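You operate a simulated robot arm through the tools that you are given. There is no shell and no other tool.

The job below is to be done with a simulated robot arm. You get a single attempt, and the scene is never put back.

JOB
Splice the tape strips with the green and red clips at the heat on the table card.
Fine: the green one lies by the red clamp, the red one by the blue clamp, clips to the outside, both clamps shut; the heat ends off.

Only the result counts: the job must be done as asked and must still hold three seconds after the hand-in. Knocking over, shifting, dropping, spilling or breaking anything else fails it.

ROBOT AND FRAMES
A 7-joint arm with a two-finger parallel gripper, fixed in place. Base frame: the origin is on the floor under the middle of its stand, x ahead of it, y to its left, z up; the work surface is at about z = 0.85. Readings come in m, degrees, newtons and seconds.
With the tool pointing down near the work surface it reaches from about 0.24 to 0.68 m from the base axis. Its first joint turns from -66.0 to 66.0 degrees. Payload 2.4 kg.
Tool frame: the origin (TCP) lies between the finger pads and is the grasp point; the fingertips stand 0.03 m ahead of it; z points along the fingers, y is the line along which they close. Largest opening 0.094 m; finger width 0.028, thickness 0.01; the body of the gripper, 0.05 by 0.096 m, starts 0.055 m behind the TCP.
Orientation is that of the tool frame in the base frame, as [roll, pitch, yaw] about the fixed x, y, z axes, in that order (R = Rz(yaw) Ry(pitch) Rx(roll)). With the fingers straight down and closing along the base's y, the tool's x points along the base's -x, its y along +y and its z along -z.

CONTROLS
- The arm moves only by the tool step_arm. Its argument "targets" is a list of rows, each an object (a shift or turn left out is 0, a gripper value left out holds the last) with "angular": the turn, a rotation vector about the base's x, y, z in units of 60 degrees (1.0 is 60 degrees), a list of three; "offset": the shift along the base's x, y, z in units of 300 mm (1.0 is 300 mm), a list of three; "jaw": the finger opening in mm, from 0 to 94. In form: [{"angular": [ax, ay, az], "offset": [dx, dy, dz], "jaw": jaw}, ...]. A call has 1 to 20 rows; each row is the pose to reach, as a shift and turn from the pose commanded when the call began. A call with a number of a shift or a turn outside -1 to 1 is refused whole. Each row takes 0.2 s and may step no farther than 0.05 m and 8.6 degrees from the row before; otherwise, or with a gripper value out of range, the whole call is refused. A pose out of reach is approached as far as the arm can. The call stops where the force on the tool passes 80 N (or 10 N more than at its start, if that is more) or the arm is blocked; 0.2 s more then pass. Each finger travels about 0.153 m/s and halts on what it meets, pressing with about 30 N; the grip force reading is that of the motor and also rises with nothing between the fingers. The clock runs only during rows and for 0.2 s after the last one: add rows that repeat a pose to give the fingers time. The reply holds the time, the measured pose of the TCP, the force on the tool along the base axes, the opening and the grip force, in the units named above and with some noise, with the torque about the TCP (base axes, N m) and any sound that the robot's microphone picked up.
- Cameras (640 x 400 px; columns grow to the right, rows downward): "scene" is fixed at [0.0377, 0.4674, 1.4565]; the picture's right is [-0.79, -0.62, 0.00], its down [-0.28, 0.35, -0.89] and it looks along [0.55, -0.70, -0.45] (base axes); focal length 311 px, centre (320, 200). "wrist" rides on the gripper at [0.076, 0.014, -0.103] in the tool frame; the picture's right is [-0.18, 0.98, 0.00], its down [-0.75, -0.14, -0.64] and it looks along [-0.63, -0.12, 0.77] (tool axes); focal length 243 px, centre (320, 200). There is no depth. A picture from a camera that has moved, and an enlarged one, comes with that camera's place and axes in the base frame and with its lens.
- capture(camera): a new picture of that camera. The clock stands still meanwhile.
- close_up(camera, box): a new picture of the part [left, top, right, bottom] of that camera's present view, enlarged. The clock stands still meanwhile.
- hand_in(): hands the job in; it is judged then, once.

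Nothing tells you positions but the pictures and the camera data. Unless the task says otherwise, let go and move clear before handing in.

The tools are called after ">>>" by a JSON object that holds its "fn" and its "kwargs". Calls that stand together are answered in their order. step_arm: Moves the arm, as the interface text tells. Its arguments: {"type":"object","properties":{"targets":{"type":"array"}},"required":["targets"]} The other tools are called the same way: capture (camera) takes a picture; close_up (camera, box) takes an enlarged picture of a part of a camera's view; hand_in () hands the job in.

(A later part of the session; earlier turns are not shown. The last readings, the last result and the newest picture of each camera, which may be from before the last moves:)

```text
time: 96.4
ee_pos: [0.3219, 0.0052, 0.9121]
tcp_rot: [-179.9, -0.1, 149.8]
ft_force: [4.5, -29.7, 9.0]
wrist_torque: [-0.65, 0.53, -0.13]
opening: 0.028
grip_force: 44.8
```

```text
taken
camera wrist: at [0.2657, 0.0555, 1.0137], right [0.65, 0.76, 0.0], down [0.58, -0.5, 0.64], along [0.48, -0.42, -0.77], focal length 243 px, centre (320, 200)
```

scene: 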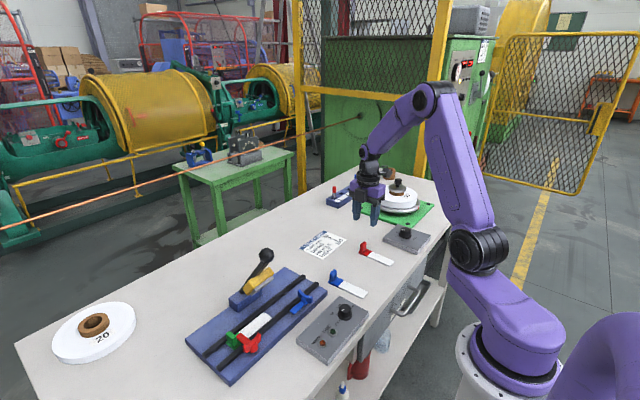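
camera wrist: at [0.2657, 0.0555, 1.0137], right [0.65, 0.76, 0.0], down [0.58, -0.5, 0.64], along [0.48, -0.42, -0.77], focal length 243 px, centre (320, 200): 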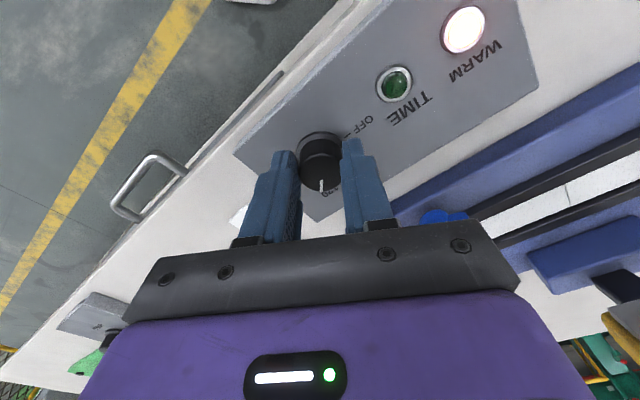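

The WARM lamp has lit and the knob is at 120. I'll relieve the small side load and turn the last 60° to 150.

>>> {"fn": "step_arm", "kwargs": {"targets": [{"offset": [0, -0.003, 0]}, {"offset": [0, -0.004, 0]}]}}

>>> {"fn": "step_arm", "kwargs": {"targets": [{"offset": [0.0007, 0.001, 0], "angular": [0, 0, -0.125]}, {"offset": [0.0015, 0.002, 0], "angular": [0, 0, -0.25]}, {"offset": [0.0023, 0.0027, 0], "angular": [0, 0, -0.375]}, {"offset": [0.0033, 0.0033, 0], "angular": [0, 0, -0.5]}, {"offset": [0.0045, 0.004, 0], "angular": [0, 0, -0.625]}, {"offset": [0.0057, 0.0043, 0], "angular": [0, 0, -0.75]}, {"offset": [0.007, 0.0047, 0], "angular": [0, 0, -0.875]}, {"offset": [0.008, 0.0047, 0], "angular": [0, 0, -1.0]}, {"offset": [0.008, 0.0047, 0], "angular": [0, 0, -1.0]}]}}

>>> {"fn": "capture", "kwargs": {"camera": "wrist"}}

>>> {"fn": "close_up", "kwargs": {"camera": "scene", "box": [290, 270, 400, 350]}}

```text
time: 97.0
ee_pos: [0.3232, 0.0054, 0.9123]
tcp_rot: [-179.9, -0.1, 149.9]
ft_force: [-3.3, -23.7, 38.6]
wrist_torque: [-0.74, 0.38, -0.15]
opening: 0.0281
grip_force: 45.0
```

```text
time: 99.0
ee_pos: [0.3271, 0.0062, 0.9136]
tcp_rot: [179.9, -0.1, 89.8]
ft_force: [5.9, -1.7, 0.0]
wrist_torque: [-0.02, -0.22, 0.28]
opening: 0.0284
grip_force: 45.0
```

```text
taken
camera wrist: at [0.343, 0.0823, 1.0139], right [0.98, -0.19, 0.0], down [-0.15, -0.75, 0.64], along [-0.12, -0.63, -0.77], focal length 243 px, centre (320, 200)
```

wrist: 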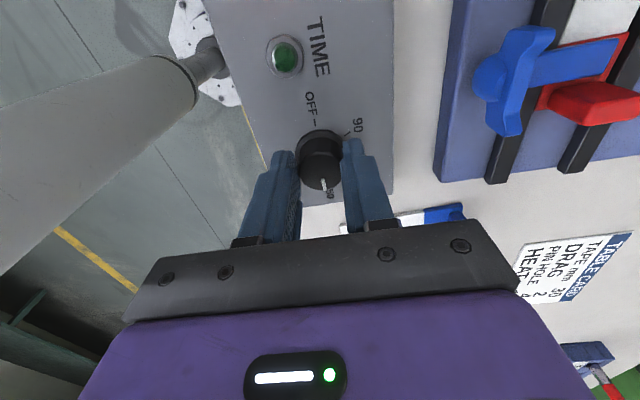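

```text
5.00 times, centred on (345, 310) of scene
camera zoom: at [0.0379, 0.4674, 1.4565], right [-0.79, -0.62, 0.0], down [-0.28, 0.35, -0.89], along [0.55, -0.7, -0.45], focal length 1556 px, centre (195, -350)
```

zoom: 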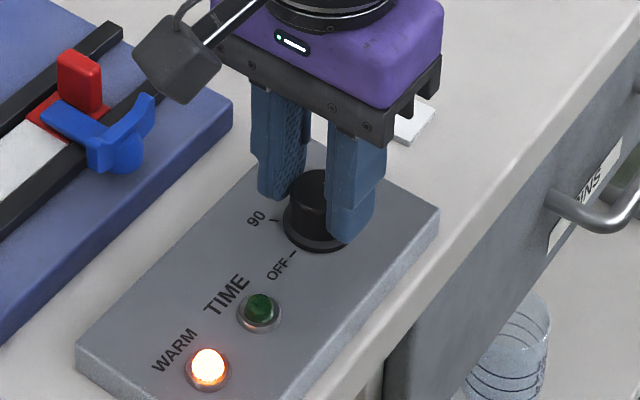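

The knob has gone through the full turn and WARM is lit. I'll release and check where the pointer stands.

>>> {"fn": "step_arm", "kwargs": {"targets": [{"jaw": 34}, {"jaw": 50}, {"jaw": 60}, {"offset": [0, 0, 0.1]}, {"offset": [0, 0, 0.2]}, {"offset": [0, 0, 0.33]}, {"offset": [0, 0, 0.33]}]}}

>>> {"fn": "close_up", "kwargs": {"camera": "scene", "box": [290, 280, 390, 350]}}

>>> {"fn": "capture", "kwargs": {"camera": "wrist"}}

>>> {"fn": "close_up", "kwargs": {"camera": "wrist", "box": [230, 60, 410, 180]}}

```text
time: 100.6
ee_pos: [0.3252, 0.0064, 1.0088]
tcp_rot: [-179.9, -0.1, 89.8]
ft_force: [-0.2, -0.9, 0.7]
wrist_torque: [0.01, 0.01, 0.03]
opening: 0.06
grip_force: 0.1
```

```text
5.71 times, centred on (340, 315) of scene
camera zoom: at [0.0377, 0.4674, 1.4565], right [-0.79, -0.62, 0.0], down [-0.28, 0.35, -0.89], along [0.55, -0.7, -0.45], focal length 1779 px, centre (206, -457)
```

zoom: 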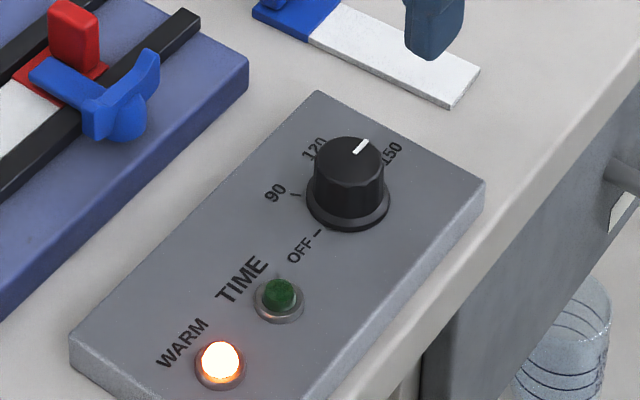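

```text
taken
camera wrist: at [0.3409, 0.0832, 1.1099], right [0.98, -0.19, 0.0], down [-0.14, -0.75, 0.64], along [-0.12, -0.63, -0.77], focal length 243 px, centre (320, 200)
```

wrist: 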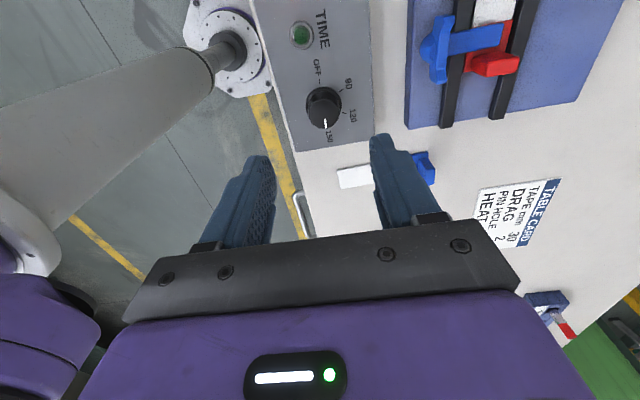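

```text
3.33 times, centred on (320, 120) of wrist
camera zoom: at [0.3409, 0.0832, 1.1099], right [0.98, -0.19, 0.0], down [-0.14, -0.75, 0.64], along [-0.12, -0.63, -0.77], focal length 809 px, centre (320, 467)
```

zoom: 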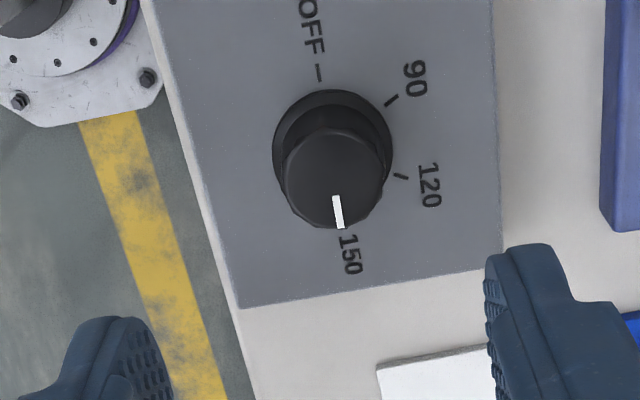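

The pointer is at 150 and WARM is lit. Next is the lever: its ball is at about (0.452, 0.119, 1.06) and it pivots in the rear block near (0.565, 0.888). I'll rise, turn to yaw 180° and look at the ball from above.

>>> {"fn": "step_arm", "kwargs": {"targets": [{"offset": [0, 0.01, 0.08], "angular": [0, 0, 0.125]}, {"offset": [0, 0.03, 0.18], "angular": [0, 0, 0.25]}, {"offset": [0, 0.06, 0.28], "angular": [0, 0, 0.375]}, {"offset": [0, 0.1, 0.38], "angular": [0, 0, 0.5]}, {"offset": [0, 0.15, 0.45], "angular": [0, 0, 0.625]}, {"offset": [0, 0.2, 0.51], "angular": [0, 0, 0.75]}]}}

>>> {"fn": "step_arm", "kwargs": {"targets": [{"offset": [0.03, 0.03, 0], "angular": [0, 0, 0.125]}, {"offset": [0.07, 0.06, 0], "angular": [0, 0, 0.25]}, {"offset": [0.11, 0.09, 0], "angular": [0, 0, 0.375]}, {"offset": [0.15, 0.12, 0], "angular": [0, 0, 0.5]}, {"offset": [0.19, 0.15, 0], "angular": [0, 0, 0.625]}, {"offset": [0.21, 0.173, 0], "angular": [0, 0, 0.75], "jaw": 70}, {"offset": [0.21, 0.173, 0], "angular": [0, 0, 0.75], "jaw": 70}]}}

>>> {"fn": "capture", "kwargs": {"camera": "wrist"}}

>>> {"fn": "capture", "kwargs": {"camera": "scene"}}

```text
time: 102.0
ee_pos: [0.329, 0.0663, 1.1623]
tcp_rot: [-179.9, 0.0, 135.1]
ft_force: [0.3, -0.2, -0.1]
wrist_torque: [0.0, -0.02, 0.0]
opening: 0.0602
grip_force: 0.0
```

```text
time: 103.6
ee_pos: [0.389, 0.1182, 1.163]
tcp_rot: [-180.0, 0.0, 180.0]
ft_force: [-0.4, -0.1, 0.1]
wrist_torque: [-0.01, -0.02, 0.02]
opening: 0.07
grip_force: 0.0
```

```text
taken
camera wrist: at [0.3138, 0.1323, 1.2646], right [0.18, 0.98, 0.0], down [0.75, -0.14, 0.64], along [0.63, -0.12, -0.77], focal length 243 px, centre (320, 200)
```

wrist: 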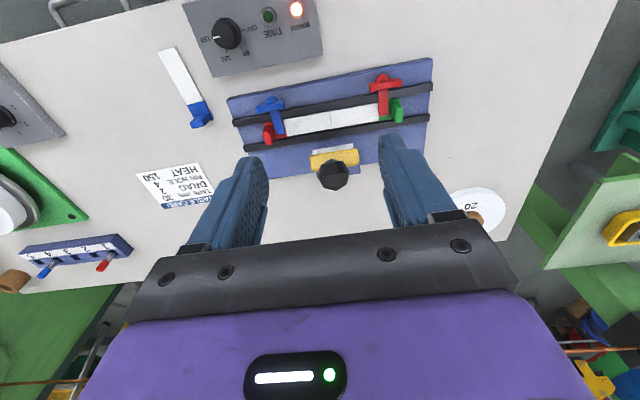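

```text
taken
```

scene: 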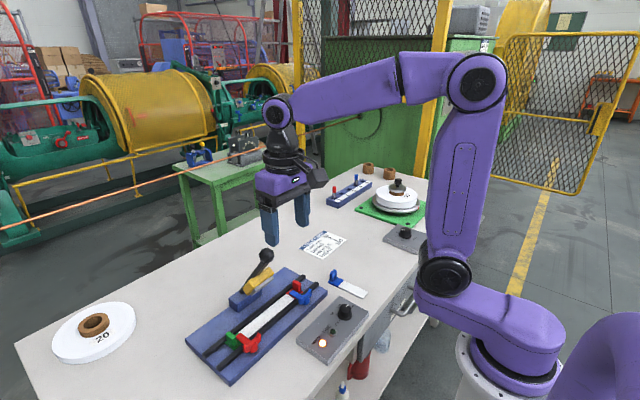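

The layout is clear: strips clamped and the lever ball between the fingers in view. I'll zoom in on the ball and lever from both cameras.

>>> {"fn": "close_up", "kwargs": {"camera": "wrist", "box": [270, 90, 410, 200]}}

>>> {"fn": "close_up", "kwargs": {"camera": "scene", "box": [215, 240, 315, 315]}}

```text
3.64 times, centred on (340, 145) of wrist
camera zoom: at [0.3138, 0.1323, 1.2646], right [0.18, 0.98, 0.0], down [0.75, -0.14, 0.64], along [0.63, -0.12, -0.77], focal length 882 px, centre (247, 400)
```

zoom: 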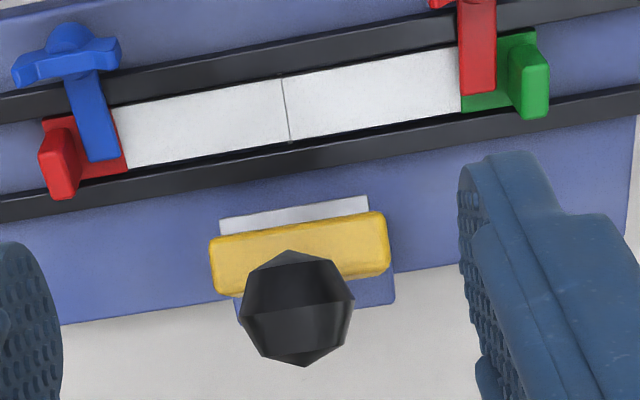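

```text
5.33 times, centred on (265, 278) of scene
camera zoom: at [0.0377, 0.4674, 1.4565], right [-0.79, -0.62, 0.0], down [-0.28, 0.35, -0.89], along [0.55, -0.7, -0.45], focal length 1660 px, centre (613, -213)
```

zoom: 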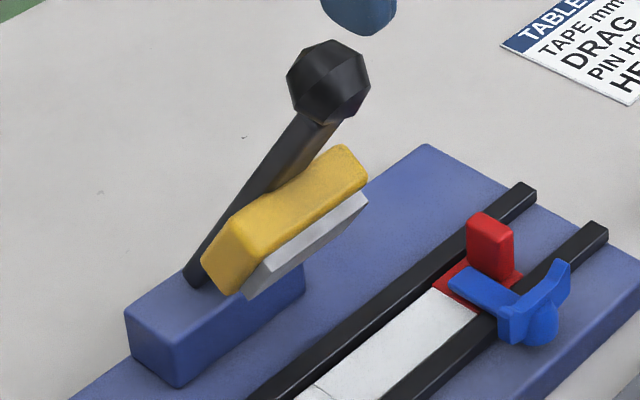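

The ball is at (0.450, 0.121, 1.0625), about 32 mm across. I'll come down over it with the fingers on either side in y (the lever's axis direction) and grip it so it can swivel between the pads.

>>> {"fn": "step_arm", "kwargs": {"targets": [{"offset": [0.07, 0.003, -0.03]}, {"offset": [0.14, 0.006, -0.07]}, {"offset": [0.2007, 0.009, -0.122]}, {"offset": [0.2007, 0.009, -0.18]}, {"offset": [0.2007, 0.009, -0.24]}, {"offset": [0.2007, 0.009, -0.297]}, {"offset": [0.2007, 0.009, -0.297]}]}}

>>> {"fn": "capture", "kwargs": {"camera": "wrist"}}

>>> {"fn": "close_up", "kwargs": {"camera": "scene", "box": [200, 210, 340, 320]}}

```text
time: 105.2
ee_pos: [0.4534, 0.12, 1.0735]
tcp_rot: [-179.9, -0.1, 179.8]
ft_force: [-0.4, -0.8, 0.1]
wrist_torque: [-0.02, -0.01, -0.03]
opening: 0.0699
grip_force: 0.0
```

```text
taken
camera wrist: at [0.3769, 0.135, 1.1742], right [0.19, 0.98, 0.0], down [0.75, -0.14, 0.64], along [0.63, -0.12, -0.77], focal length 243 px, centre (320, 200)
```

wrist: 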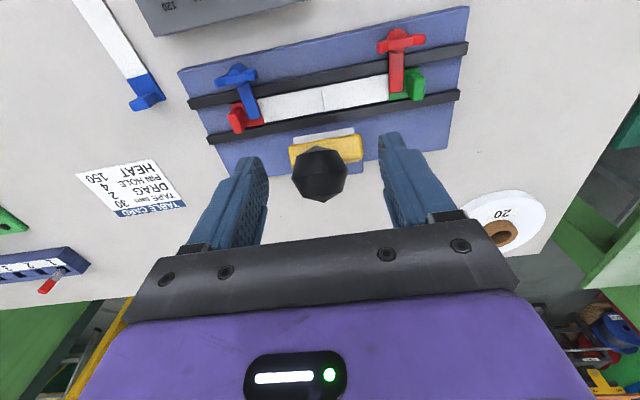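

```text
3.64 times, centred on (270, 265) of scene
camera zoom: at [0.0377, 0.4674, 1.4565], right [-0.79, -0.62, 0.0], down [-0.28, 0.35, -0.89], along [0.55, -0.7, -0.45], focal length 1132 px, centre (502, -36)
```

zoom: 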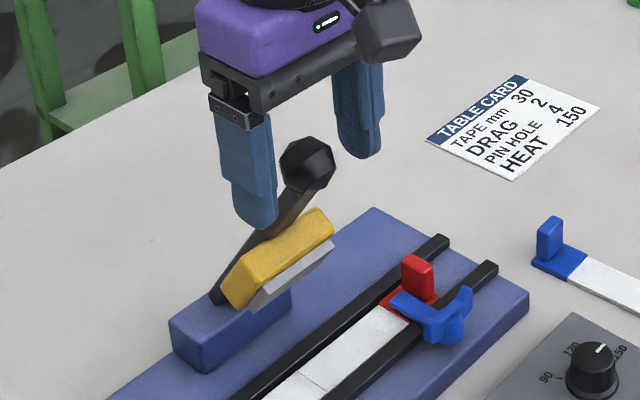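

The ball is centred between the fingers. I'll close on it.

>>> {"fn": "step_arm", "kwargs": {"targets": [{"jaw": 50}, {"jaw": 36}, {"jaw": 26}, {"jaw": 22}, {"jaw": 22}, {"jaw": 22}]}}

>>> {"fn": "close_up", "kwargs": {"camera": "wrist", "box": [220, 80, 420, 230]}}

```text
time: 106.6
ee_pos: [0.453, 0.1194, 1.0725]
tcp_rot: [180.0, 0.1, 180.0]
ft_force: [-0.1, -5.9, -0.7]
wrist_torque: [-0.1, 0.03, -0.01]
opening: 0.033
grip_force: 44.8
```

```text
2.67 times, centred on (320, 155) of wrist
camera zoom: at [0.3769, 0.1345, 1.1745], right [0.19, 0.98, 0.0], down [0.75, -0.14, 0.64], along [0.63, -0.12, -0.77], focal length 647 px, centre (320, 320)
```

zoom: 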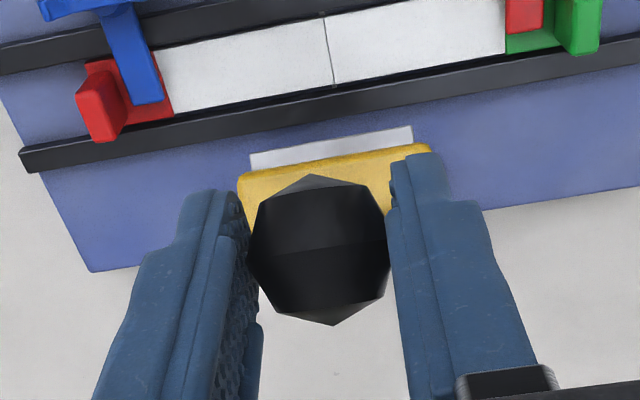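

The ball is gripped (33 mm). I'll bring the lever down the first 10° along its arc and watch the forces.

>>> {"fn": "step_arm", "kwargs": {"targets": [{"offset": [-0.025, 0, -0.017]}, {"offset": [-0.0497, 0, -0.0357]}, {"offset": [-0.073, 0, -0.055]}, {"offset": [-0.0957, 0, -0.0753]}, {"offset": [-0.0957, 0, -0.0753]}]}}

>>> {"fn": "close_up", "kwargs": {"camera": "scene", "box": [200, 210, 340, 320]}}

```text
time: 107.8
ee_pos: [0.4226, 0.119, 1.0502]
tcp_rot: [-180.0, 0.1, 179.9]
ft_force: [15.9, -13.7, -4.5]
wrist_torque: [-0.14, -1.42, -0.11]
opening: 0.0332
grip_force: 45.4
```

```text
3.64 times, centred on (270, 265) of scene
camera zoom: at [0.0382, 0.467, 1.4566], right [-0.79, -0.62, 0.0], down [-0.28, 0.35, -0.89], along [0.55, -0.7, -0.45], focal length 1132 px, centre (502, -36)
```

zoom: 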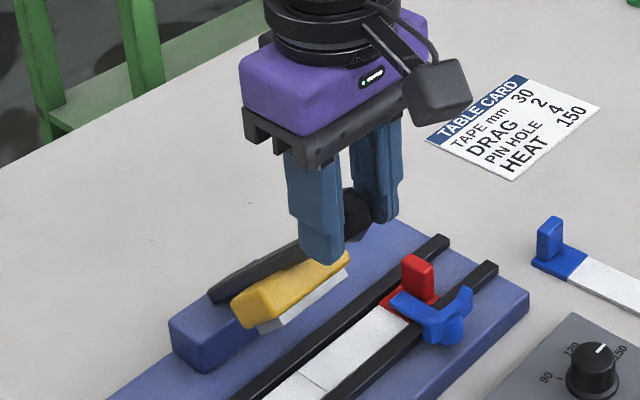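

The lever follows with modest resistance. I'll continue to 20°, then 30°, checking the forces.

>>> {"fn": "step_arm", "kwargs": {"targets": [{"offset": [-0.0215, -0.001, -0.021]}, {"offset": [-0.0423, -0.002, -0.0433]}, {"offset": [-0.062, -0.002, -0.066]}, {"offset": [-0.0807, -0.002, -0.0903]}, {"offset": [-0.0807, -0.002, -0.0903]}]}}

```text
time: 109.0
ee_pos: [0.3975, 0.1197, 1.0237]
tcp_rot: [-179.8, -0.2, 179.8]
ft_force: [8.3, -17.7, 3.8]
wrist_torque: [-0.27, -1.4, -0.15]
opening: 0.0332
grip_force: 45.6
```

Forces are low, so I'll continue to 30°.

>>> {"fn": "step_arm", "kwargs": {"targets": [{"offset": [-0.0175, -0.002, -0.0245]}, {"offset": [-0.034, -0.003, -0.05]}, {"offset": [-0.049, -0.003, -0.076]}, {"offset": [-0.0637, -0.003, -0.1027]}, {"offset": [-0.0637, -0.003, -0.1027]}]}}

>>> {"fn": "close_up", "kwargs": {"camera": "scene", "box": [200, 230, 340, 340]}}

>>> {"fn": "capture", "kwargs": {"camera": "wrist"}}

```text
time: 110.2
ee_pos: [0.3791, 0.1206, 0.9948]
tcp_rot: [179.9, 0.3, 180.0]
ft_force: [22.3, -11.9, -0.9]
wrist_torque: [-0.18, -1.4, -0.09]
opening: 0.0331
grip_force: 45.4
```

```text
3.64 times, centred on (270, 285) of scene
camera zoom: at [0.0383, 0.467, 1.4566], right [-0.79, -0.62, 0.0], down [-0.28, 0.35, -0.89], along [0.55, -0.7, -0.45], focal length 1132 px, centre (502, -109)
```

zoom: 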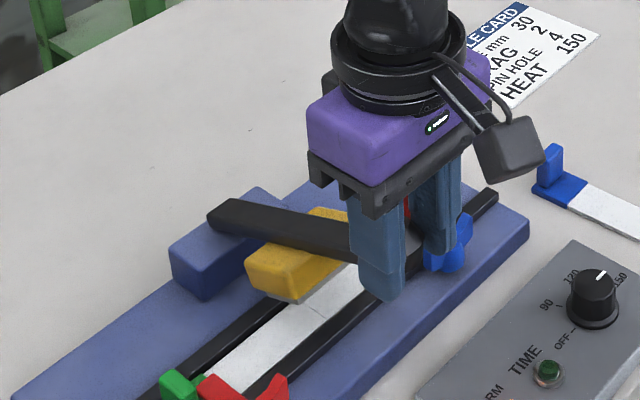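

```text
taken
camera wrist: at [0.3037, 0.1342, 1.0963], right [0.19, 0.98, 0.0], down [0.75, -0.14, 0.65], along [0.63, -0.12, -0.76], focal length 243 px, centre (320, 200)
```

wrist: 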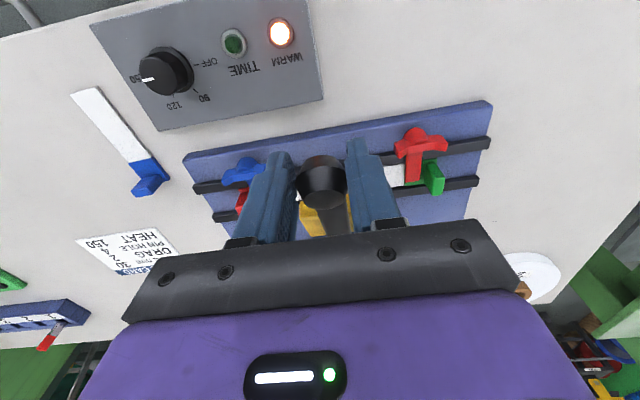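

The lever is well down and its pivot is right at the top of the block, near (0.56, 0.90). I'll refine the arc and continue another 10°.

>>> {"fn": "step_arm", "kwargs": {"targets": [{"offset": [-0.005, 0, -0.025]}, {"offset": [-0.0107, -0.001, -0.051]}, {"offset": [-0.019, -0.001, -0.078]}, {"offset": [-0.028, -0.002, -0.105]}, {"offset": [-0.028, -0.002, -0.105]}]}}

>>> {"fn": "close_up", "kwargs": {"camera": "scene", "box": [200, 250, 340, 360]}}

```text
time: 111.4
ee_pos: [0.3693, 0.1203, 0.9646]
tcp_rot: [-179.9, 0.1, 180.0]
ft_force: [1.8, 9.4, 6.7]
wrist_torque: [0.27, -1.07, 0.1]
opening: 0.0331
grip_force: 44.5
```

```text
3.64 times, centred on (270, 305) of scene
camera zoom: at [0.0377, 0.4676, 1.4564], right [-0.79, -0.62, 0.0], down [-0.28, 0.35, -0.89], along [0.55, -0.7, -0.45], focal length 1132 px, centre (502, -182)
```

zoom: 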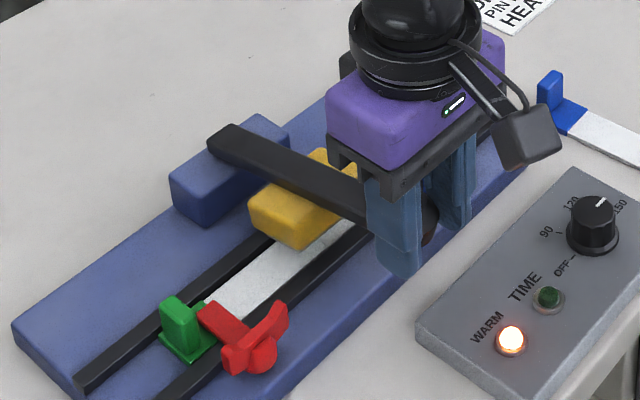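

The head is close to the joint now. I'll proceed in smaller steps, watching for contact.

>>> {"fn": "step_arm", "kwargs": {"targets": [{"offset": [-0.004, 0, -0.018]}, {"offset": [-0.008, 0, -0.037]}, {"offset": [-0.012, 0, -0.0553]}, {"offset": [-0.012, 0, -0.0553]}]}}

>>> {"fn": "close_up", "kwargs": {"camera": "scene", "box": [200, 250, 380, 370]}}

```text
time: 112.4
ee_pos: [0.3672, 0.12, 0.9475]
tcp_rot: [-179.9, 0.0, -179.9]
ft_force: [-4.1, 21.5, 8.7]
wrist_torque: [0.39, -0.86, 0.26]
opening: 0.0329
grip_force: 45.3
```

```text
3.33 times, centred on (290, 310) of scene
camera zoom: at [0.0375, 0.4679, 1.4563], right [-0.79, -0.62, 0.0], down [-0.28, 0.35, -0.89], along [0.55, -0.7, -0.45], focal length 1038 px, centre (420, -167)
```

zoom: 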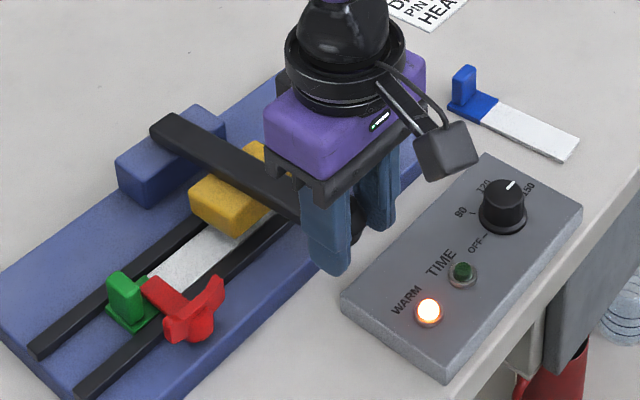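

There's a sideways load of about 20 N in y; I'll correct it and step down further.

>>> {"fn": "step_arm", "kwargs": {"targets": [{"offset": [-0.001, 0.004, -0.01]}, {"offset": [-0.003, 0.004, -0.02]}, {"offset": [-0.005, 0.004, -0.035]}, {"offset": [-0.005, 0.004, -0.035]}]}}

>>> {"fn": "close_up", "kwargs": {"camera": "scene", "box": [200, 250, 380, 370]}}

```text
time: 113.4
ee_pos: [0.3645, 0.1197, 0.9362]
tcp_rot: [-179.9, 0.1, 179.9]
ft_force: [3.2, 17.5, 7.6]
wrist_torque: [0.28, -1.07, 0.14]
opening: 0.0332
grip_force: 45.1
```

```text
3.33 times, centred on (290, 310) of scene
camera zoom: at [0.0377, 0.4678, 1.4563], right [-0.79, -0.62, 0.0], down [-0.28, 0.35, -0.89], along [0.55, -0.7, -0.45], focal length 1038 px, centre (420, -167)
```

zoom: 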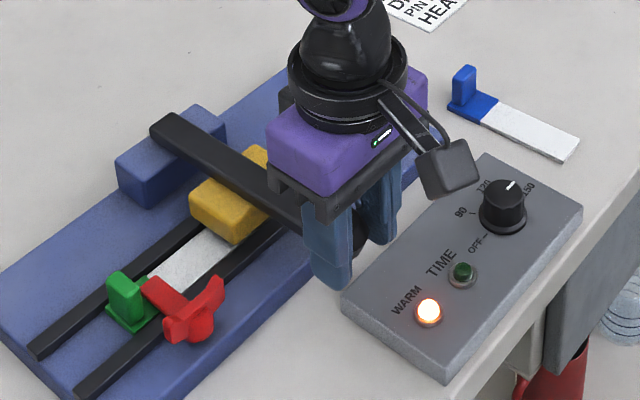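

No contact yet. I'll zoom in on the head to judge the remaining gap.

>>> {"fn": "close_up", "kwargs": {"camera": "scene", "box": [235, 290, 305, 345]}}

>>> {"fn": "capture", "kwargs": {"camera": "wrist"}}

```text
7.27 times, centred on (270, 318) of scene
camera zoom: at [0.0377, 0.4678, 1.4563], right [-0.79, -0.62, 0.0], down [-0.28, 0.35, -0.89], along [0.55, -0.7, -0.45], focal length 2264 px, centre (684, -654)
```

zoom: 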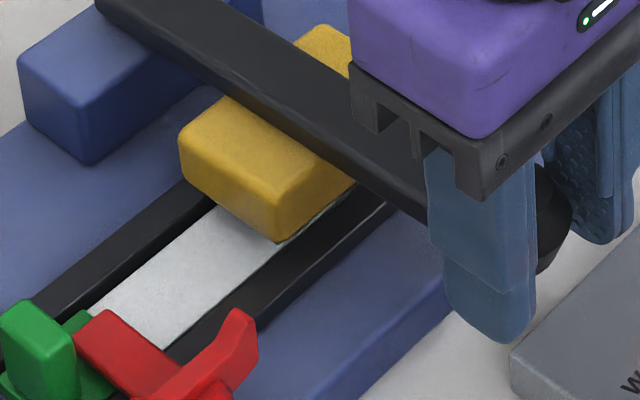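

```text
taken
camera wrist: at [0.2895, 0.1343, 1.0366], right [0.19, 0.98, 0.0], down [0.75, -0.14, 0.64], along [0.63, -0.12, -0.77], focal length 243 px, centre (320, 200)
```

wrist: 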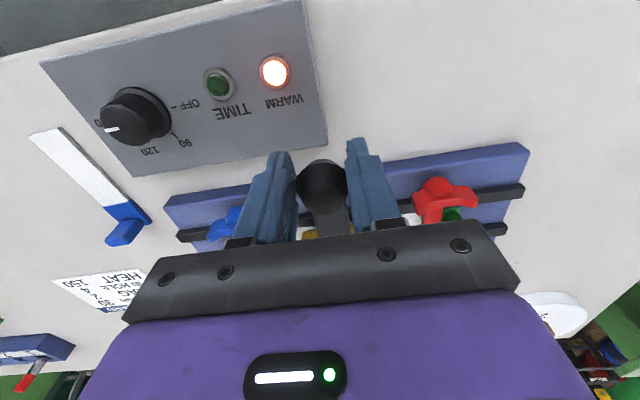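

The head is only millimetres above the joint. I'll continue down in small steps.

>>> {"fn": "step_arm", "kwargs": {"targets": [{"offset": [-0.0005, 0.003, -0.01]}, {"offset": [-0.001, 0.004, -0.02]}, {"offset": [-0.001, 0.004, -0.02]}]}}

>>> {"fn": "step_arm", "kwargs": {"targets": [{"offset": [0, 0, -0.01]}, {"offset": [-0.0005, 0, -0.02]}, {"offset": [-0.0005, 0, -0.02]}]}}

>>> {"fn": "close_up", "kwargs": {"camera": "scene", "box": [200, 250, 380, 370]}}

```text
time: 114.2
ee_pos: [0.3644, 0.1194, 0.9299]
tcp_rot: [-179.9, 0.0, 179.8]
ft_force: [1.7, 3.7, 18.4]
wrist_torque: [0.03, -0.69, 0.04]
opening: 0.0332
grip_force: 45.0
```

```text
time: 115.0
ee_pos: [0.3655, 0.1198, 0.9248]
tcp_rot: [-179.9, 0.0, 179.7]
ft_force: [-10.5, -13.1, 74.3]
wrist_torque: [-0.29, -0.4, -0.16]
opening: 0.0335
grip_force: 45.2
```

```text
3.33 times, centred on (290, 310) of scene
camera zoom: at [0.0365, 0.4667, 1.4568], right [-0.79, -0.62, 0.0], down [-0.28, 0.35, -0.89], along [0.55, -0.7, -0.45], focal length 1038 px, centre (420, -167)
```

zoom: 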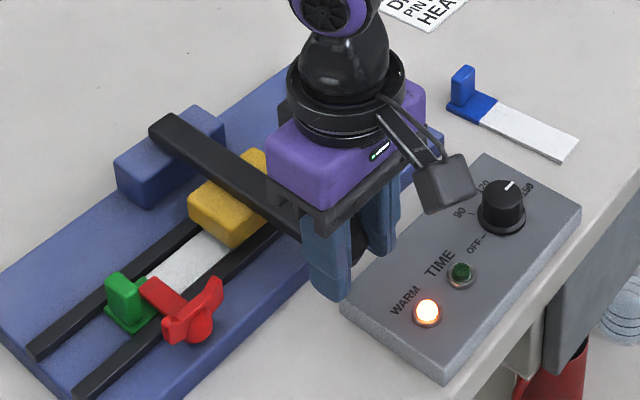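

The head is pressed on the joint (74 N at the ball). I'll ease that to a moderate press and watch the TIME lamp.

>>> {"fn": "step_arm", "kwargs": {"targets": [{"offset": [0, 0.001, 0.003]}, {"offset": [0, 0.002, 0.007]}, {"offset": [0, 0.002, 0.007]}]}}

>>> {"fn": "close_up", "kwargs": {"camera": "scene", "box": [290, 280, 390, 350]}}

```text
time: 115.8
ee_pos: [0.3656, 0.1208, 0.9265]
tcp_rot: [-180.0, 0.0, 179.7]
ft_force: [5.5, -30.8, 32.3]
wrist_torque: [-0.26, -0.05, -0.3]
opening: 0.0335
grip_force: 45.0
```

```text
5.71 times, centred on (340, 315) of scene
camera zoom: at [0.0375, 0.4664, 1.4568], right [-0.79, -0.62, 0.0], down [-0.28, 0.35, -0.89], along [0.55, -0.7, -0.45], focal length 1779 px, centre (206, -457)
```

zoom: 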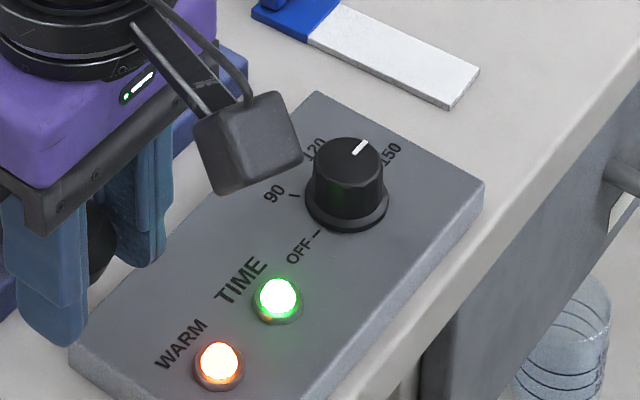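

The TIME lamp lit about a second after full press, so it seems to signal that the dwell is done. I'll hold briefly while easing the sideways load, and check whether the lamp stays lit.

>>> {"fn": "step_arm", "kwargs": {"targets": [{"offset": [0, -0.002, 0]}, {"offset": [0, -0.003, 0]}]}}

>>> {"fn": "close_up", "kwargs": {"camera": "scene", "box": [290, 280, 390, 350]}}

```text
time: 116.4
ee_pos: [0.3653, 0.1206, 0.9256]
tcp_rot: [179.9, 0.1, 179.8]
ft_force: [10.1, -25.8, 24.1]
wrist_torque: [-0.37, 0.86, -0.52]
opening: 0.0335
grip_force: 45.2
```

```text
5.71 times, centred on (340, 315) of scene
camera zoom: at [0.0378, 0.4666, 1.4568], right [-0.79, -0.62, 0.0], down [-0.28, 0.35, -0.89], along [0.55, -0.7, -0.45], focal length 1779 px, centre (206, -457)
```

zoom: 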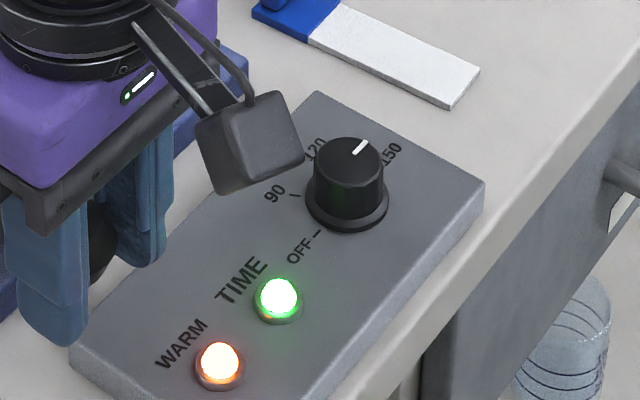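

It's still lit. I'll hold one more short moment to see whether it changes.

>>> {"fn": "step_arm", "kwargs": {"targets": [{"offset": [0, -0.001, 0]}, {"offset": [0, -0.002, 0]}]}}

>>> {"fn": "close_up", "kwargs": {"camera": "scene", "box": [290, 280, 390, 350]}}

```text
time: 117.0
ee_pos: [0.3657, 0.1204, 0.9267]
tcp_rot: [180.0, 0.0, 179.7]
ft_force: [12.7, -26.5, 24.9]
wrist_torque: [-0.28, 0.48, -0.43]
opening: 0.0335
grip_force: 45.1
```

```text
5.71 times, centred on (340, 315) of scene
camera zoom: at [0.0378, 0.4666, 1.4568], right [-0.79, -0.62, 0.0], down [-0.28, 0.35, -0.89], along [0.55, -0.7, -0.45], focal length 1779 px, centre (206, -457)
```

zoom: 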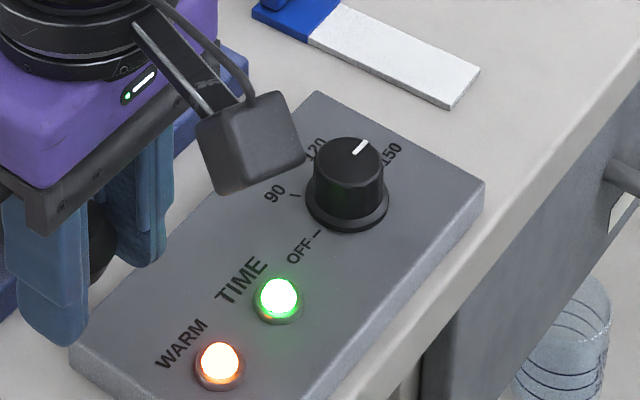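

The lamp stays lit, and it was still dark at full press 0.6 s in, so I take it as "time up". I'll raise the lever now, back along its arc.

>>> {"fn": "step_arm", "kwargs": {"targets": [{"offset": [0.0025, -0.001, 0.025]}, {"offset": [0.0077, -0.002, 0.0613]}, {"offset": [0.0197, -0.002, 0.1167]}, {"offset": [0.037, -0.002, 0.1707]}, {"offset": [0.0587, -0.002, 0.223]}, {"offset": [0.0587, -0.002, 0.223]}]}}

>>> {"fn": "close_up", "kwargs": {"camera": "scene", "box": [200, 250, 380, 370]}}

```text
time: 118.4
ee_pos: [0.3826, 0.1207, 0.9903]
tcp_rot: [-179.9, 0.1, 180.0]
ft_force: [-5.0, -0.2, -1.6]
wrist_torque: [-0.02, 1.03, 0.04]
opening: 0.033
grip_force: 45.0
```

```text
3.33 times, centred on (290, 310) of scene
camera zoom: at [0.0376, 0.4674, 1.4565], right [-0.79, -0.62, 0.0], down [-0.28, 0.35, -0.89], along [0.55, -0.7, -0.45], focal length 1038 px, centre (420, -167)
```

zoom: 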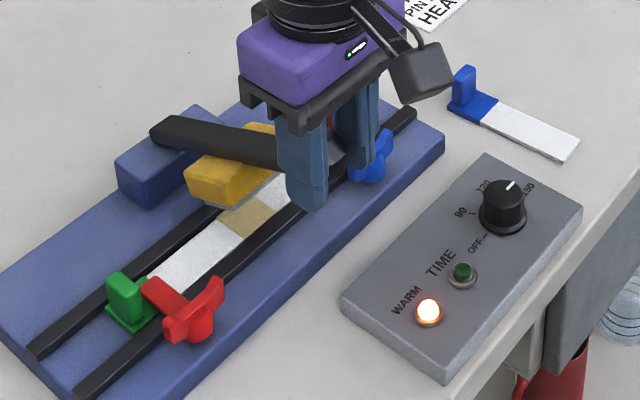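

A tan splice patch now shows at the joint and the TIME lamp went out. I'll continue raising the lever to its rest position.

>>> {"fn": "step_arm", "kwargs": {"targets": [{"offset": [0.026, 0, 0.0503]}, {"offset": [0.0567, 0, 0.098]}, {"offset": [0.091, 0, 0.143]}, {"offset": [0.1293, 0, 0.185]}, {"offset": [0.1713, 0, 0.2233]}, {"offset": [0.198, 0, 0.245]}, {"offset": [0.2267, 0, 0.265]}, {"offset": [0.2267, 0, 0.265]}]}}

>>> {"fn": "close_up", "kwargs": {"camera": "scene", "box": [190, 220, 350, 350]}}

```text
time: 120.2
ee_pos: [0.4488, 0.1202, 1.0712]
tcp_rot: [-179.9, -0.3, -180.0]
ft_force: [-18.2, 9.3, -11.0]
wrist_torque: [0.13, -0.09, -0.01]
opening: 0.0331
grip_force: 44.7
```

```text
3.08 times, centred on (270, 285) of scene
camera zoom: at [0.0373, 0.4677, 1.4564], right [-0.79, -0.62, 0.0], down [-0.28, 0.35, -0.89], along [0.55, -0.7, -0.45], focal length 958 px, centre (474, -62)
```

zoom: 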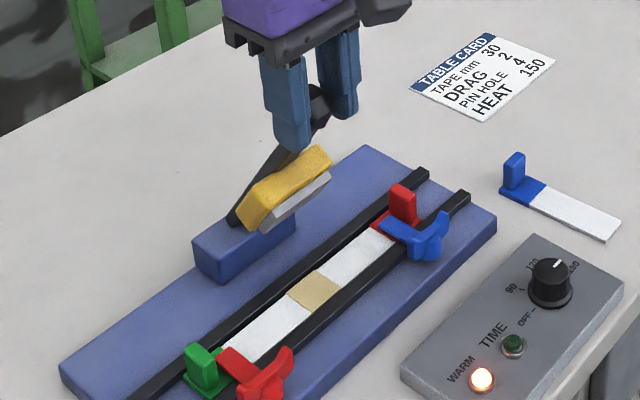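

The lever is back against its rest and the splice patch is centred on the joint. I'll release the ball and rise, checking that it stays up.

>>> {"fn": "step_arm", "kwargs": {"targets": [{"offset": [0.003, 0, 0.001], "jaw": 36}, {"offset": [0.003, 0, 0.001], "jaw": 45}, {"offset": [0.003, 0, 0.001], "jaw": 60}, {"offset": [0.003, 0, 0.08], "jaw": 70}, {"offset": [0.003, 0, 0.2], "jaw": 70}, {"offset": [0.003, 0, 0.3], "jaw": 70}, {"offset": [0.003, 0, 0.3], "jaw": 70}]}}

>>> {"fn": "close_up", "kwargs": {"camera": "scene", "box": [190, 220, 350, 350]}}

>>> {"fn": "close_up", "kwargs": {"camera": "scene", "box": [230, 290, 320, 360]}}

```text
time: 121.8
ee_pos: [0.4497, 0.118, 1.162]
tcp_rot: [-179.9, 0.2, 179.9]
ft_force: [0.2, -0.9, 0.2]
wrist_torque: [0.01, 0.01, 0.02]
opening: 0.0702
grip_force: 0.1
```

```text
3.08 times, centred on (270, 285) of scene
camera zoom: at [0.0377, 0.4674, 1.4565], right [-0.79, -0.62, 0.0], down [-0.28, 0.35, -0.89], along [0.55, -0.7, -0.45], focal length 958 px, centre (474, -62)
```

zoom: 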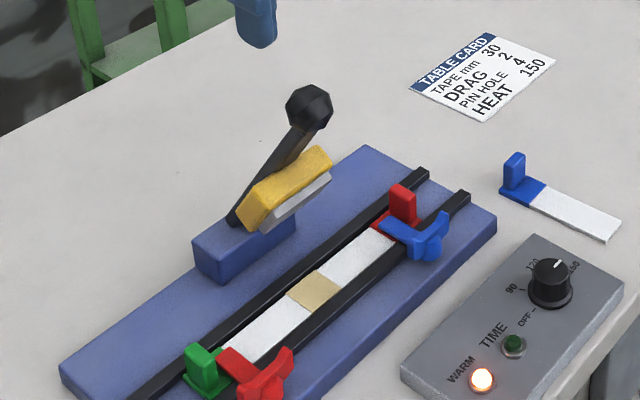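

```text
5.71 times, centred on (275, 325) of scene
camera zoom: at [0.0377, 0.4674, 1.4565], right [-0.79, -0.62, 0.0], down [-0.28, 0.35, -0.89], along [0.55, -0.7, -0.45], focal length 1779 px, centre (577, -514)
```

zoom: 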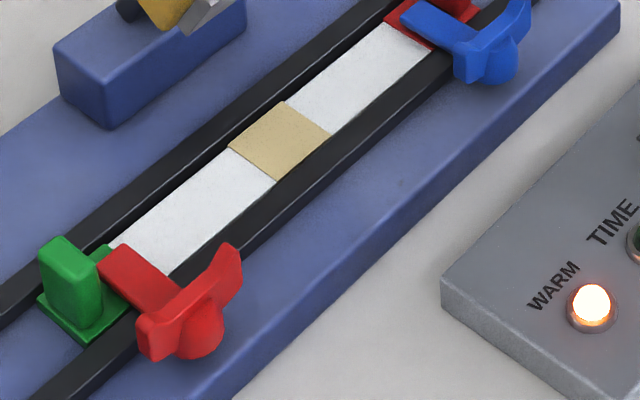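

The splice is made and the lever stays raised. Last, the heat must go off: I'll go back to the knob at yaw 90° to turn it +180° from 150 to OFF.

>>> {"fn": "step_arm", "kwargs": {"targets": [{"offset": [-0.06, -0.01, 0], "angular": [0, 0, -0.125]}, {"offset": [-0.13, -0.04, 0], "angular": [0, 0, -0.25]}, {"offset": [-0.2, -0.09, -0.03], "angular": [0, 0, -0.375]}, {"offset": [-0.26, -0.14, -0.07], "angular": [0, 0, -0.5]}, {"offset": [-0.3, -0.19, -0.12], "angular": [0, 0, -0.625]}, {"offset": [-0.333, -0.233, -0.167], "angular": [0, 0, -0.75]}]}}

>>> {"fn": "step_arm", "kwargs": {"targets": [{"offset": [-0.015, -0.03, -0.07], "angular": [0, 0, -0.125]}, {"offset": [-0.03, -0.06, -0.14], "angular": [0, 0, -0.25]}, {"offset": [-0.04, -0.09, -0.21], "angular": [0, 0, -0.375]}, {"offset": [-0.05, -0.11, -0.28], "angular": [0, 0, -0.5]}, {"offset": [-0.06, -0.13, -0.35], "angular": [0, 0, -0.625]}, {"offset": [-0.073, -0.15, -0.407], "angular": [0, 0, -0.75], "jaw": 50}, {"offset": [-0.073, -0.15, -0.407], "angular": [0, 0, -0.75], "jaw": 50}]}}

>>> {"fn": "capture", "kwargs": {"camera": "wrist"}}

>>> {"fn": "close_up", "kwargs": {"camera": "wrist", "box": [240, 60, 420, 180]}}

```text
time: 123.2
ee_pos: [0.3484, 0.0501, 1.1111]
tcp_rot: [-179.8, 0.0, 134.7]
ft_force: [-0.1, -0.7, -0.3]
wrist_torque: [0.01, 0.0, -0.01]
opening: 0.07
grip_force: 0.0
```

```text
time: 124.8
ee_pos: [0.3278, 0.0063, 0.9897]
tcp_rot: [-179.9, -0.1, 89.8]
ft_force: [0.2, 0.3, 0.7]
wrist_torque: [-0.02, -0.02, 0.0]
opening: 0.0501
grip_force: 0.1
```

```text
taken
camera wrist: at [0.344, 0.0819, 1.0907], right [0.98, -0.19, 0.0], down [-0.14, -0.75, 0.64], along [-0.12, -0.63, -0.77], focal length 243 px, centre (320, 200)
```

wrist: 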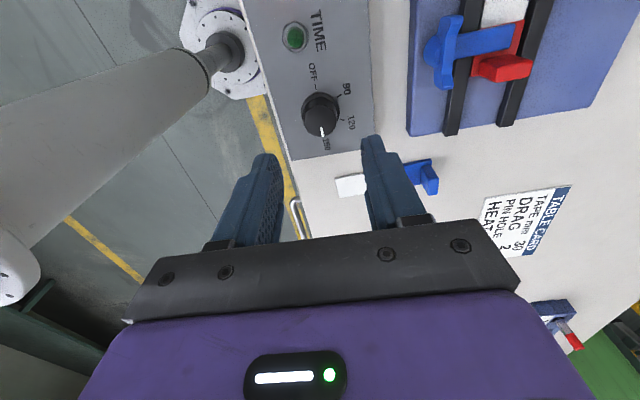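

```text
3.33 times, centred on (330, 120) of wrist
camera zoom: at [0.344, 0.0819, 1.0907], right [0.98, -0.19, 0.0], down [-0.14, -0.75, 0.64], along [-0.12, -0.63, -0.77], focal length 809 px, centre (287, 467)
```

zoom: 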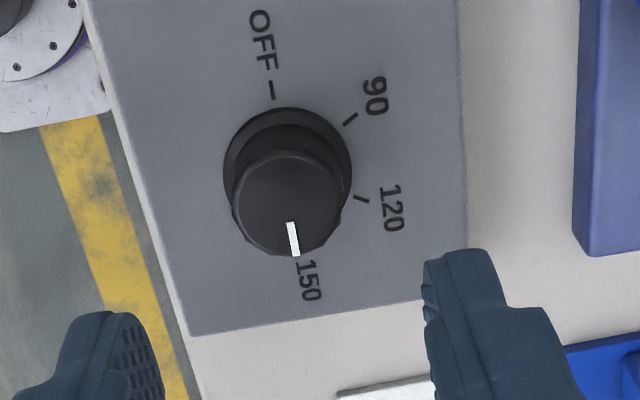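

The pointer is at 150 and the knob is just below the fingers. I'll descend with a small correction and recheck the centring.

>>> {"fn": "step_arm", "kwargs": {"targets": [{"offset": [-0.001, -0.004, -0.07]}, {"offset": [-0.001, -0.008, -0.14]}, {"offset": [-0.001, -0.01, -0.2]}, {"offset": [-0.001, -0.01, -0.255]}, {"offset": [-0.001, -0.01, -0.255]}]}}

>>> {"fn": "close_up", "kwargs": {"camera": "wrist", "box": [220, 80, 420, 230]}}

```text
time: 126.0
ee_pos: [0.3267, 0.0001, 0.9157]
tcp_rot: [-179.9, 0.1, 89.9]
ft_force: [-0.2, 0.3, 0.6]
wrist_torque: [-0.04, -0.02, -0.01]
opening: 0.0501
grip_force: 0.0
```

```text
2.67 times, centred on (320, 155) of wrist
camera zoom: at [0.3418, 0.0765, 1.0166], right [0.98, -0.19, 0.0], down [-0.14, -0.75, 0.64], along [-0.12, -0.63, -0.77], focal length 647 px, centre (320, 320)
```

zoom: 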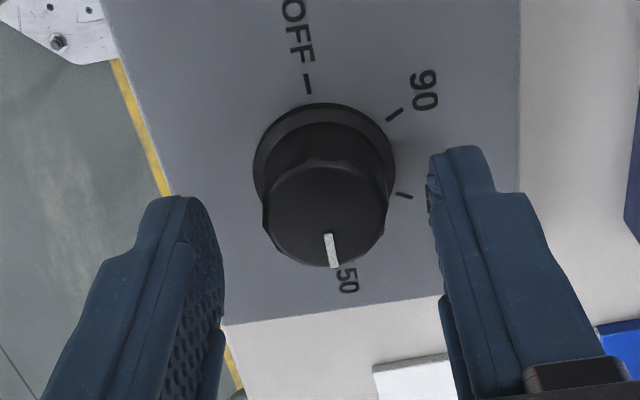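

I'm about 1.8 mm short in both x and y. I'll correct that, then grip.

>>> {"fn": "step_arm", "kwargs": {"targets": [{"offset": [0.005, 0.006, -0.004]}, {"offset": [0.005, 0.006, -0.008]}, {"offset": [0.005, 0.006, -0.008], "jaw": 36}, {"offset": [0.005, 0.006, -0.008], "jaw": 26}, {"offset": [0.005, 0.006, -0.008], "jaw": 20}, {"offset": [0.005, 0.006, -0.008], "jaw": 20}]}}

>>> {"fn": "close_up", "kwargs": {"camera": "wrist", "box": [220, 80, 420, 230]}}

```text
time: 127.4
ee_pos: [0.3277, 0.0043, 0.9105]
tcp_rot: [-179.8, 0.0, 89.9]
ft_force: [-9.6, -1.2, -2.4]
wrist_torque: [-0.05, 0.32, 0.03]
opening: 0.0284
grip_force: 45.1
```

```text
2.67 times, centred on (320, 155) of wrist
camera zoom: at [0.3437, 0.079, 1.0133], right [0.98, -0.19, -0.01], down [-0.14, -0.75, 0.64], along [-0.12, -0.63, -0.77], focal length 647 px, centre (320, 320)
```

zoom: 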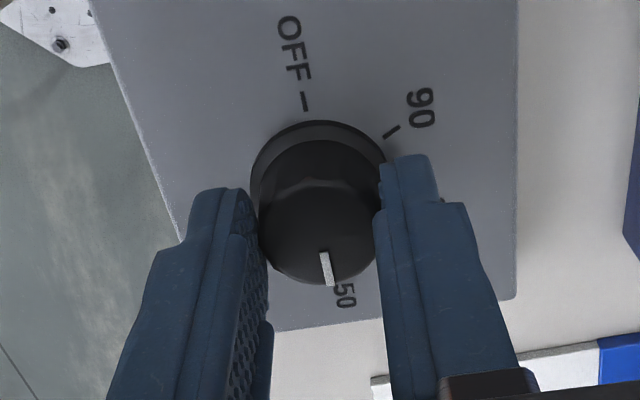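

It's gripped with little side load. I'll turn +30° first and check the force.

>>> {"fn": "step_arm", "kwargs": {"targets": [{"offset": [-0.001, 0, 0], "angular": [0, 0, 0.125]}, {"offset": [-0.001, 0, 0], "angular": [0, 0, 0.25]}, {"offset": [-0.001, 0, 0], "angular": [0, 0, 0.375]}, {"offset": [-0.001, 0, 0], "angular": [0, 0, 0.5]}, {"offset": [-0.001, 0, 0], "angular": [0, 0, 0.5]}]}}

```text
time: 128.6
ee_pos: [0.3274, 0.0027, 0.9103]
tcp_rot: [-179.7, -0.2, 120.0]
ft_force: [-19.2, -2.1, 47.4]
wrist_torque: [-0.22, 0.66, 0.0]
opening: 0.0287
grip_force: 44.9
```

The vertical load has grown to 47 N, so I'll ease up slightly and shift a little in -x while turning on.

>>> {"fn": "step_arm", "kwargs": {"targets": [{"offset": [-0.002, 0, 0.003]}, {"offset": [-0.004, 0, 0.003]}]}}

>>> {"fn": "step_arm", "kwargs": {"targets": [{"offset": [0, 0, 0], "angular": [0, 0, 0.125]}, {"offset": [0, 0, 0], "angular": [0, 0, 0.25]}, {"offset": [0, 0, 0], "angular": [0, 0, 0.375]}, {"offset": [0, 0, 0], "angular": [0, 0, 0.5]}, {"offset": [0, 0, 0], "angular": [0, 0, 0.5]}]}}

```text
time: 129.2
ee_pos: [0.3278, 0.0035, 0.9111]
tcp_rot: [-179.7, -0.3, 119.9]
ft_force: [-13.1, -12.5, -37.6]
wrist_torque: [-0.24, 0.31, -0.02]
opening: 0.0288
grip_force: 45.1
```

```text
time: 130.4
ee_pos: [0.3266, 0.003, 0.9133]
tcp_rot: [-180.0, -0.2, 149.9]
ft_force: [-21.0, -33.6, -21.3]
wrist_torque: [-0.97, 0.73, -0.04]
opening: 0.0284
grip_force: 45.3
```

I'll relieve the side load again and go on another 30°.

>>> {"fn": "step_arm", "kwargs": {"targets": [{"offset": [-0.002, -0.0025, -0.001]}, {"offset": [-0.004, -0.0047, -0.001]}]}}

>>> {"fn": "step_arm", "kwargs": {"targets": [{"offset": [-0.0002, -0.0008, 0], "angular": [0, 0, 0.125]}, {"offset": [-0.0004, -0.0015, 0], "angular": [0, 0, 0.25]}, {"offset": [-0.0006, -0.0022, 0], "angular": [0, 0, 0.375]}, {"offset": [-0.0008, -0.003, 0], "angular": [0, 0, 0.5]}, {"offset": [-0.0008, -0.003, 0], "angular": [0, 0, 0.5]}]}}

```text
time: 131.0
ee_pos: [0.3271, 0.0016, 0.9131]
tcp_rot: [-179.8, 0.1, 150.2]
ft_force: [-14.1, -10.6, 30.6]
wrist_torque: [0.09, 1.34, 0.03]
opening: 0.0285
grip_force: 44.6
```

```text
time: 132.2
ee_pos: [0.3273, 0.0021, 0.9126]
tcp_rot: [-179.9, 0.0, -179.9]
ft_force: [-11.8, 3.0, 38.2]
wrist_torque: [0.14, 0.26, -0.01]
opening: 0.0284
grip_force: 45.1
```

That's good. Another 30° with small corrections.

>>> {"fn": "step_arm", "kwargs": {"targets": [{"offset": [-0.001, -0.0008, 0.0012], "angular": [0, 0, 0.125]}, {"offset": [-0.001, -0.0015, 0.0012], "angular": [0, 0, 0.25]}, {"offset": [-0.001, -0.0022, 0.0012], "angular": [0, 0, 0.375]}, {"offset": [-0.0008, -0.003, 0.0012], "angular": [0, 0, 0.5]}, {"offset": [-0.0008, -0.003, 0.0012], "angular": [0, 0, 0.5]}]}}

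>>> {"fn": "capture", "kwargs": {"camera": "wrist"}}

```text
time: 133.4
ee_pos: [0.3263, 0.0004, 0.9131]
tcp_rot: [-179.9, 0.0, -149.9]
ft_force: [-7.7, 11.0, 41.0]
wrist_torque: [0.59, -0.06, 0.04]
opening: 0.0284
grip_force: 45.0
```

```text
taken
camera wrist: at [0.2543, -0.0245, 1.0136], right [-0.33, 0.94, 0.0], down [0.72, 0.26, 0.64], along [0.61, 0.21, -0.77], focal length 243 px, centre (320, 200)
```

wrist: 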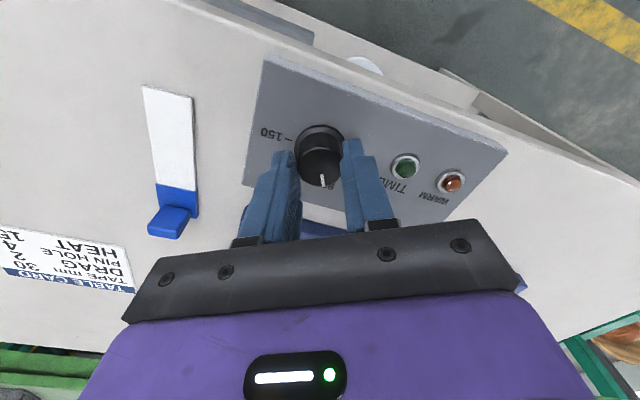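

WARM is off and the pointer is at 90. Two more 30° steps to OFF.

>>> {"fn": "step_arm", "kwargs": {"targets": [{"offset": [0, 0, 0.0015], "angular": [0, 0, 0.125]}, {"offset": [0.0005, -0.0003, 0.0015], "angular": [0, 0, 0.25]}, {"offset": [0.001, -0.0006, 0.0015], "angular": [0, 0, 0.375]}, {"offset": [0.0015, -0.001, 0.0015], "angular": [0, 0, 0.5]}, {"offset": [0.0015, -0.001, 0.0015], "angular": [0, 0, 0.5]}]}}

>>> {"fn": "step_arm", "kwargs": {"targets": [{"offset": [0.0007, 0, 0], "angular": [0, 0, 0.125]}, {"offset": [0.0014, 0, 0], "angular": [0, 0, 0.25]}, {"offset": [0.002, 0, 0], "angular": [0, 0, 0.375]}, {"offset": [0.0025, 0, 0], "angular": [0, 0, 0.5]}, {"offset": [0.0025, 0, 0], "angular": [0, 0, 0.5]}]}}

>>> {"fn": "capture", "kwargs": {"camera": "wrist"}}

>>> {"fn": "close_up", "kwargs": {"camera": "wrist", "box": [220, 80, 420, 230]}}

```text
time: 134.6
ee_pos: [0.3259, 0.0006, 0.9125]
tcp_rot: [-179.9, 0.0, -120.0]
ft_force: [9.2, 22.9, -30.4]
wrist_torque: [0.64, -0.23, 0.07]
opening: 0.0284
grip_force: 44.8
```

```text
time: 135.8
ee_pos: [0.3272, -0.0, 0.9134]
tcp_rot: [-179.8, -0.1, -89.9]
ft_force: [1.1, 19.3, 31.1]
wrist_torque: [0.88, 0.03, 0.04]
opening: 0.0287
grip_force: 45.2
```

```text
taken
camera wrist: at [0.314, -0.076, 1.0142], right [-0.98, 0.18, 0.0], down [0.14, 0.75, 0.64], along [0.12, 0.63, -0.77], focal length 243 px, centre (320, 200)
```

wrist: 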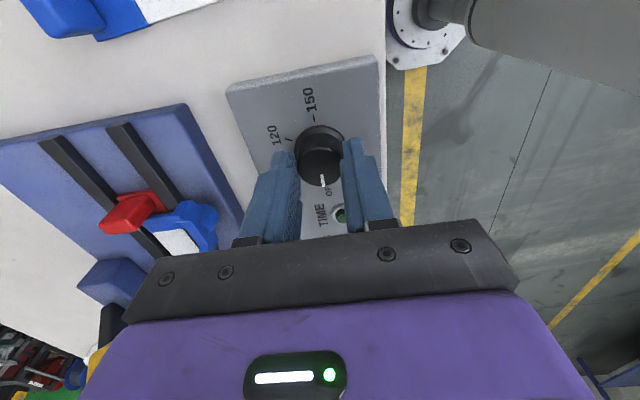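

```text
2.67 times, centred on (320, 155) of wrist
camera zoom: at [0.314, -0.076, 1.0142], right [-0.98, 0.18, 0.0], down [0.14, 0.75, 0.64], along [0.12, 0.63, -0.77], focal length 647 px, centre (320, 320)
```

zoom: 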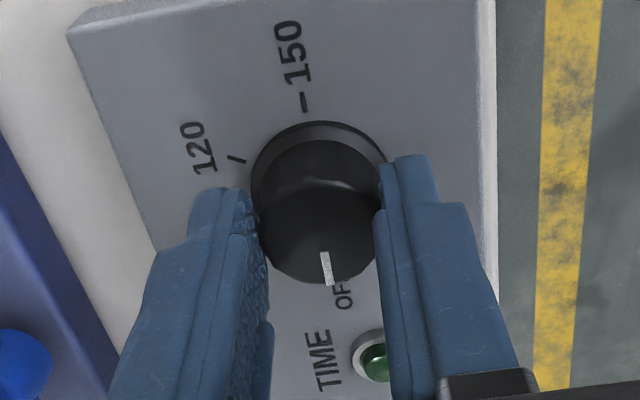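

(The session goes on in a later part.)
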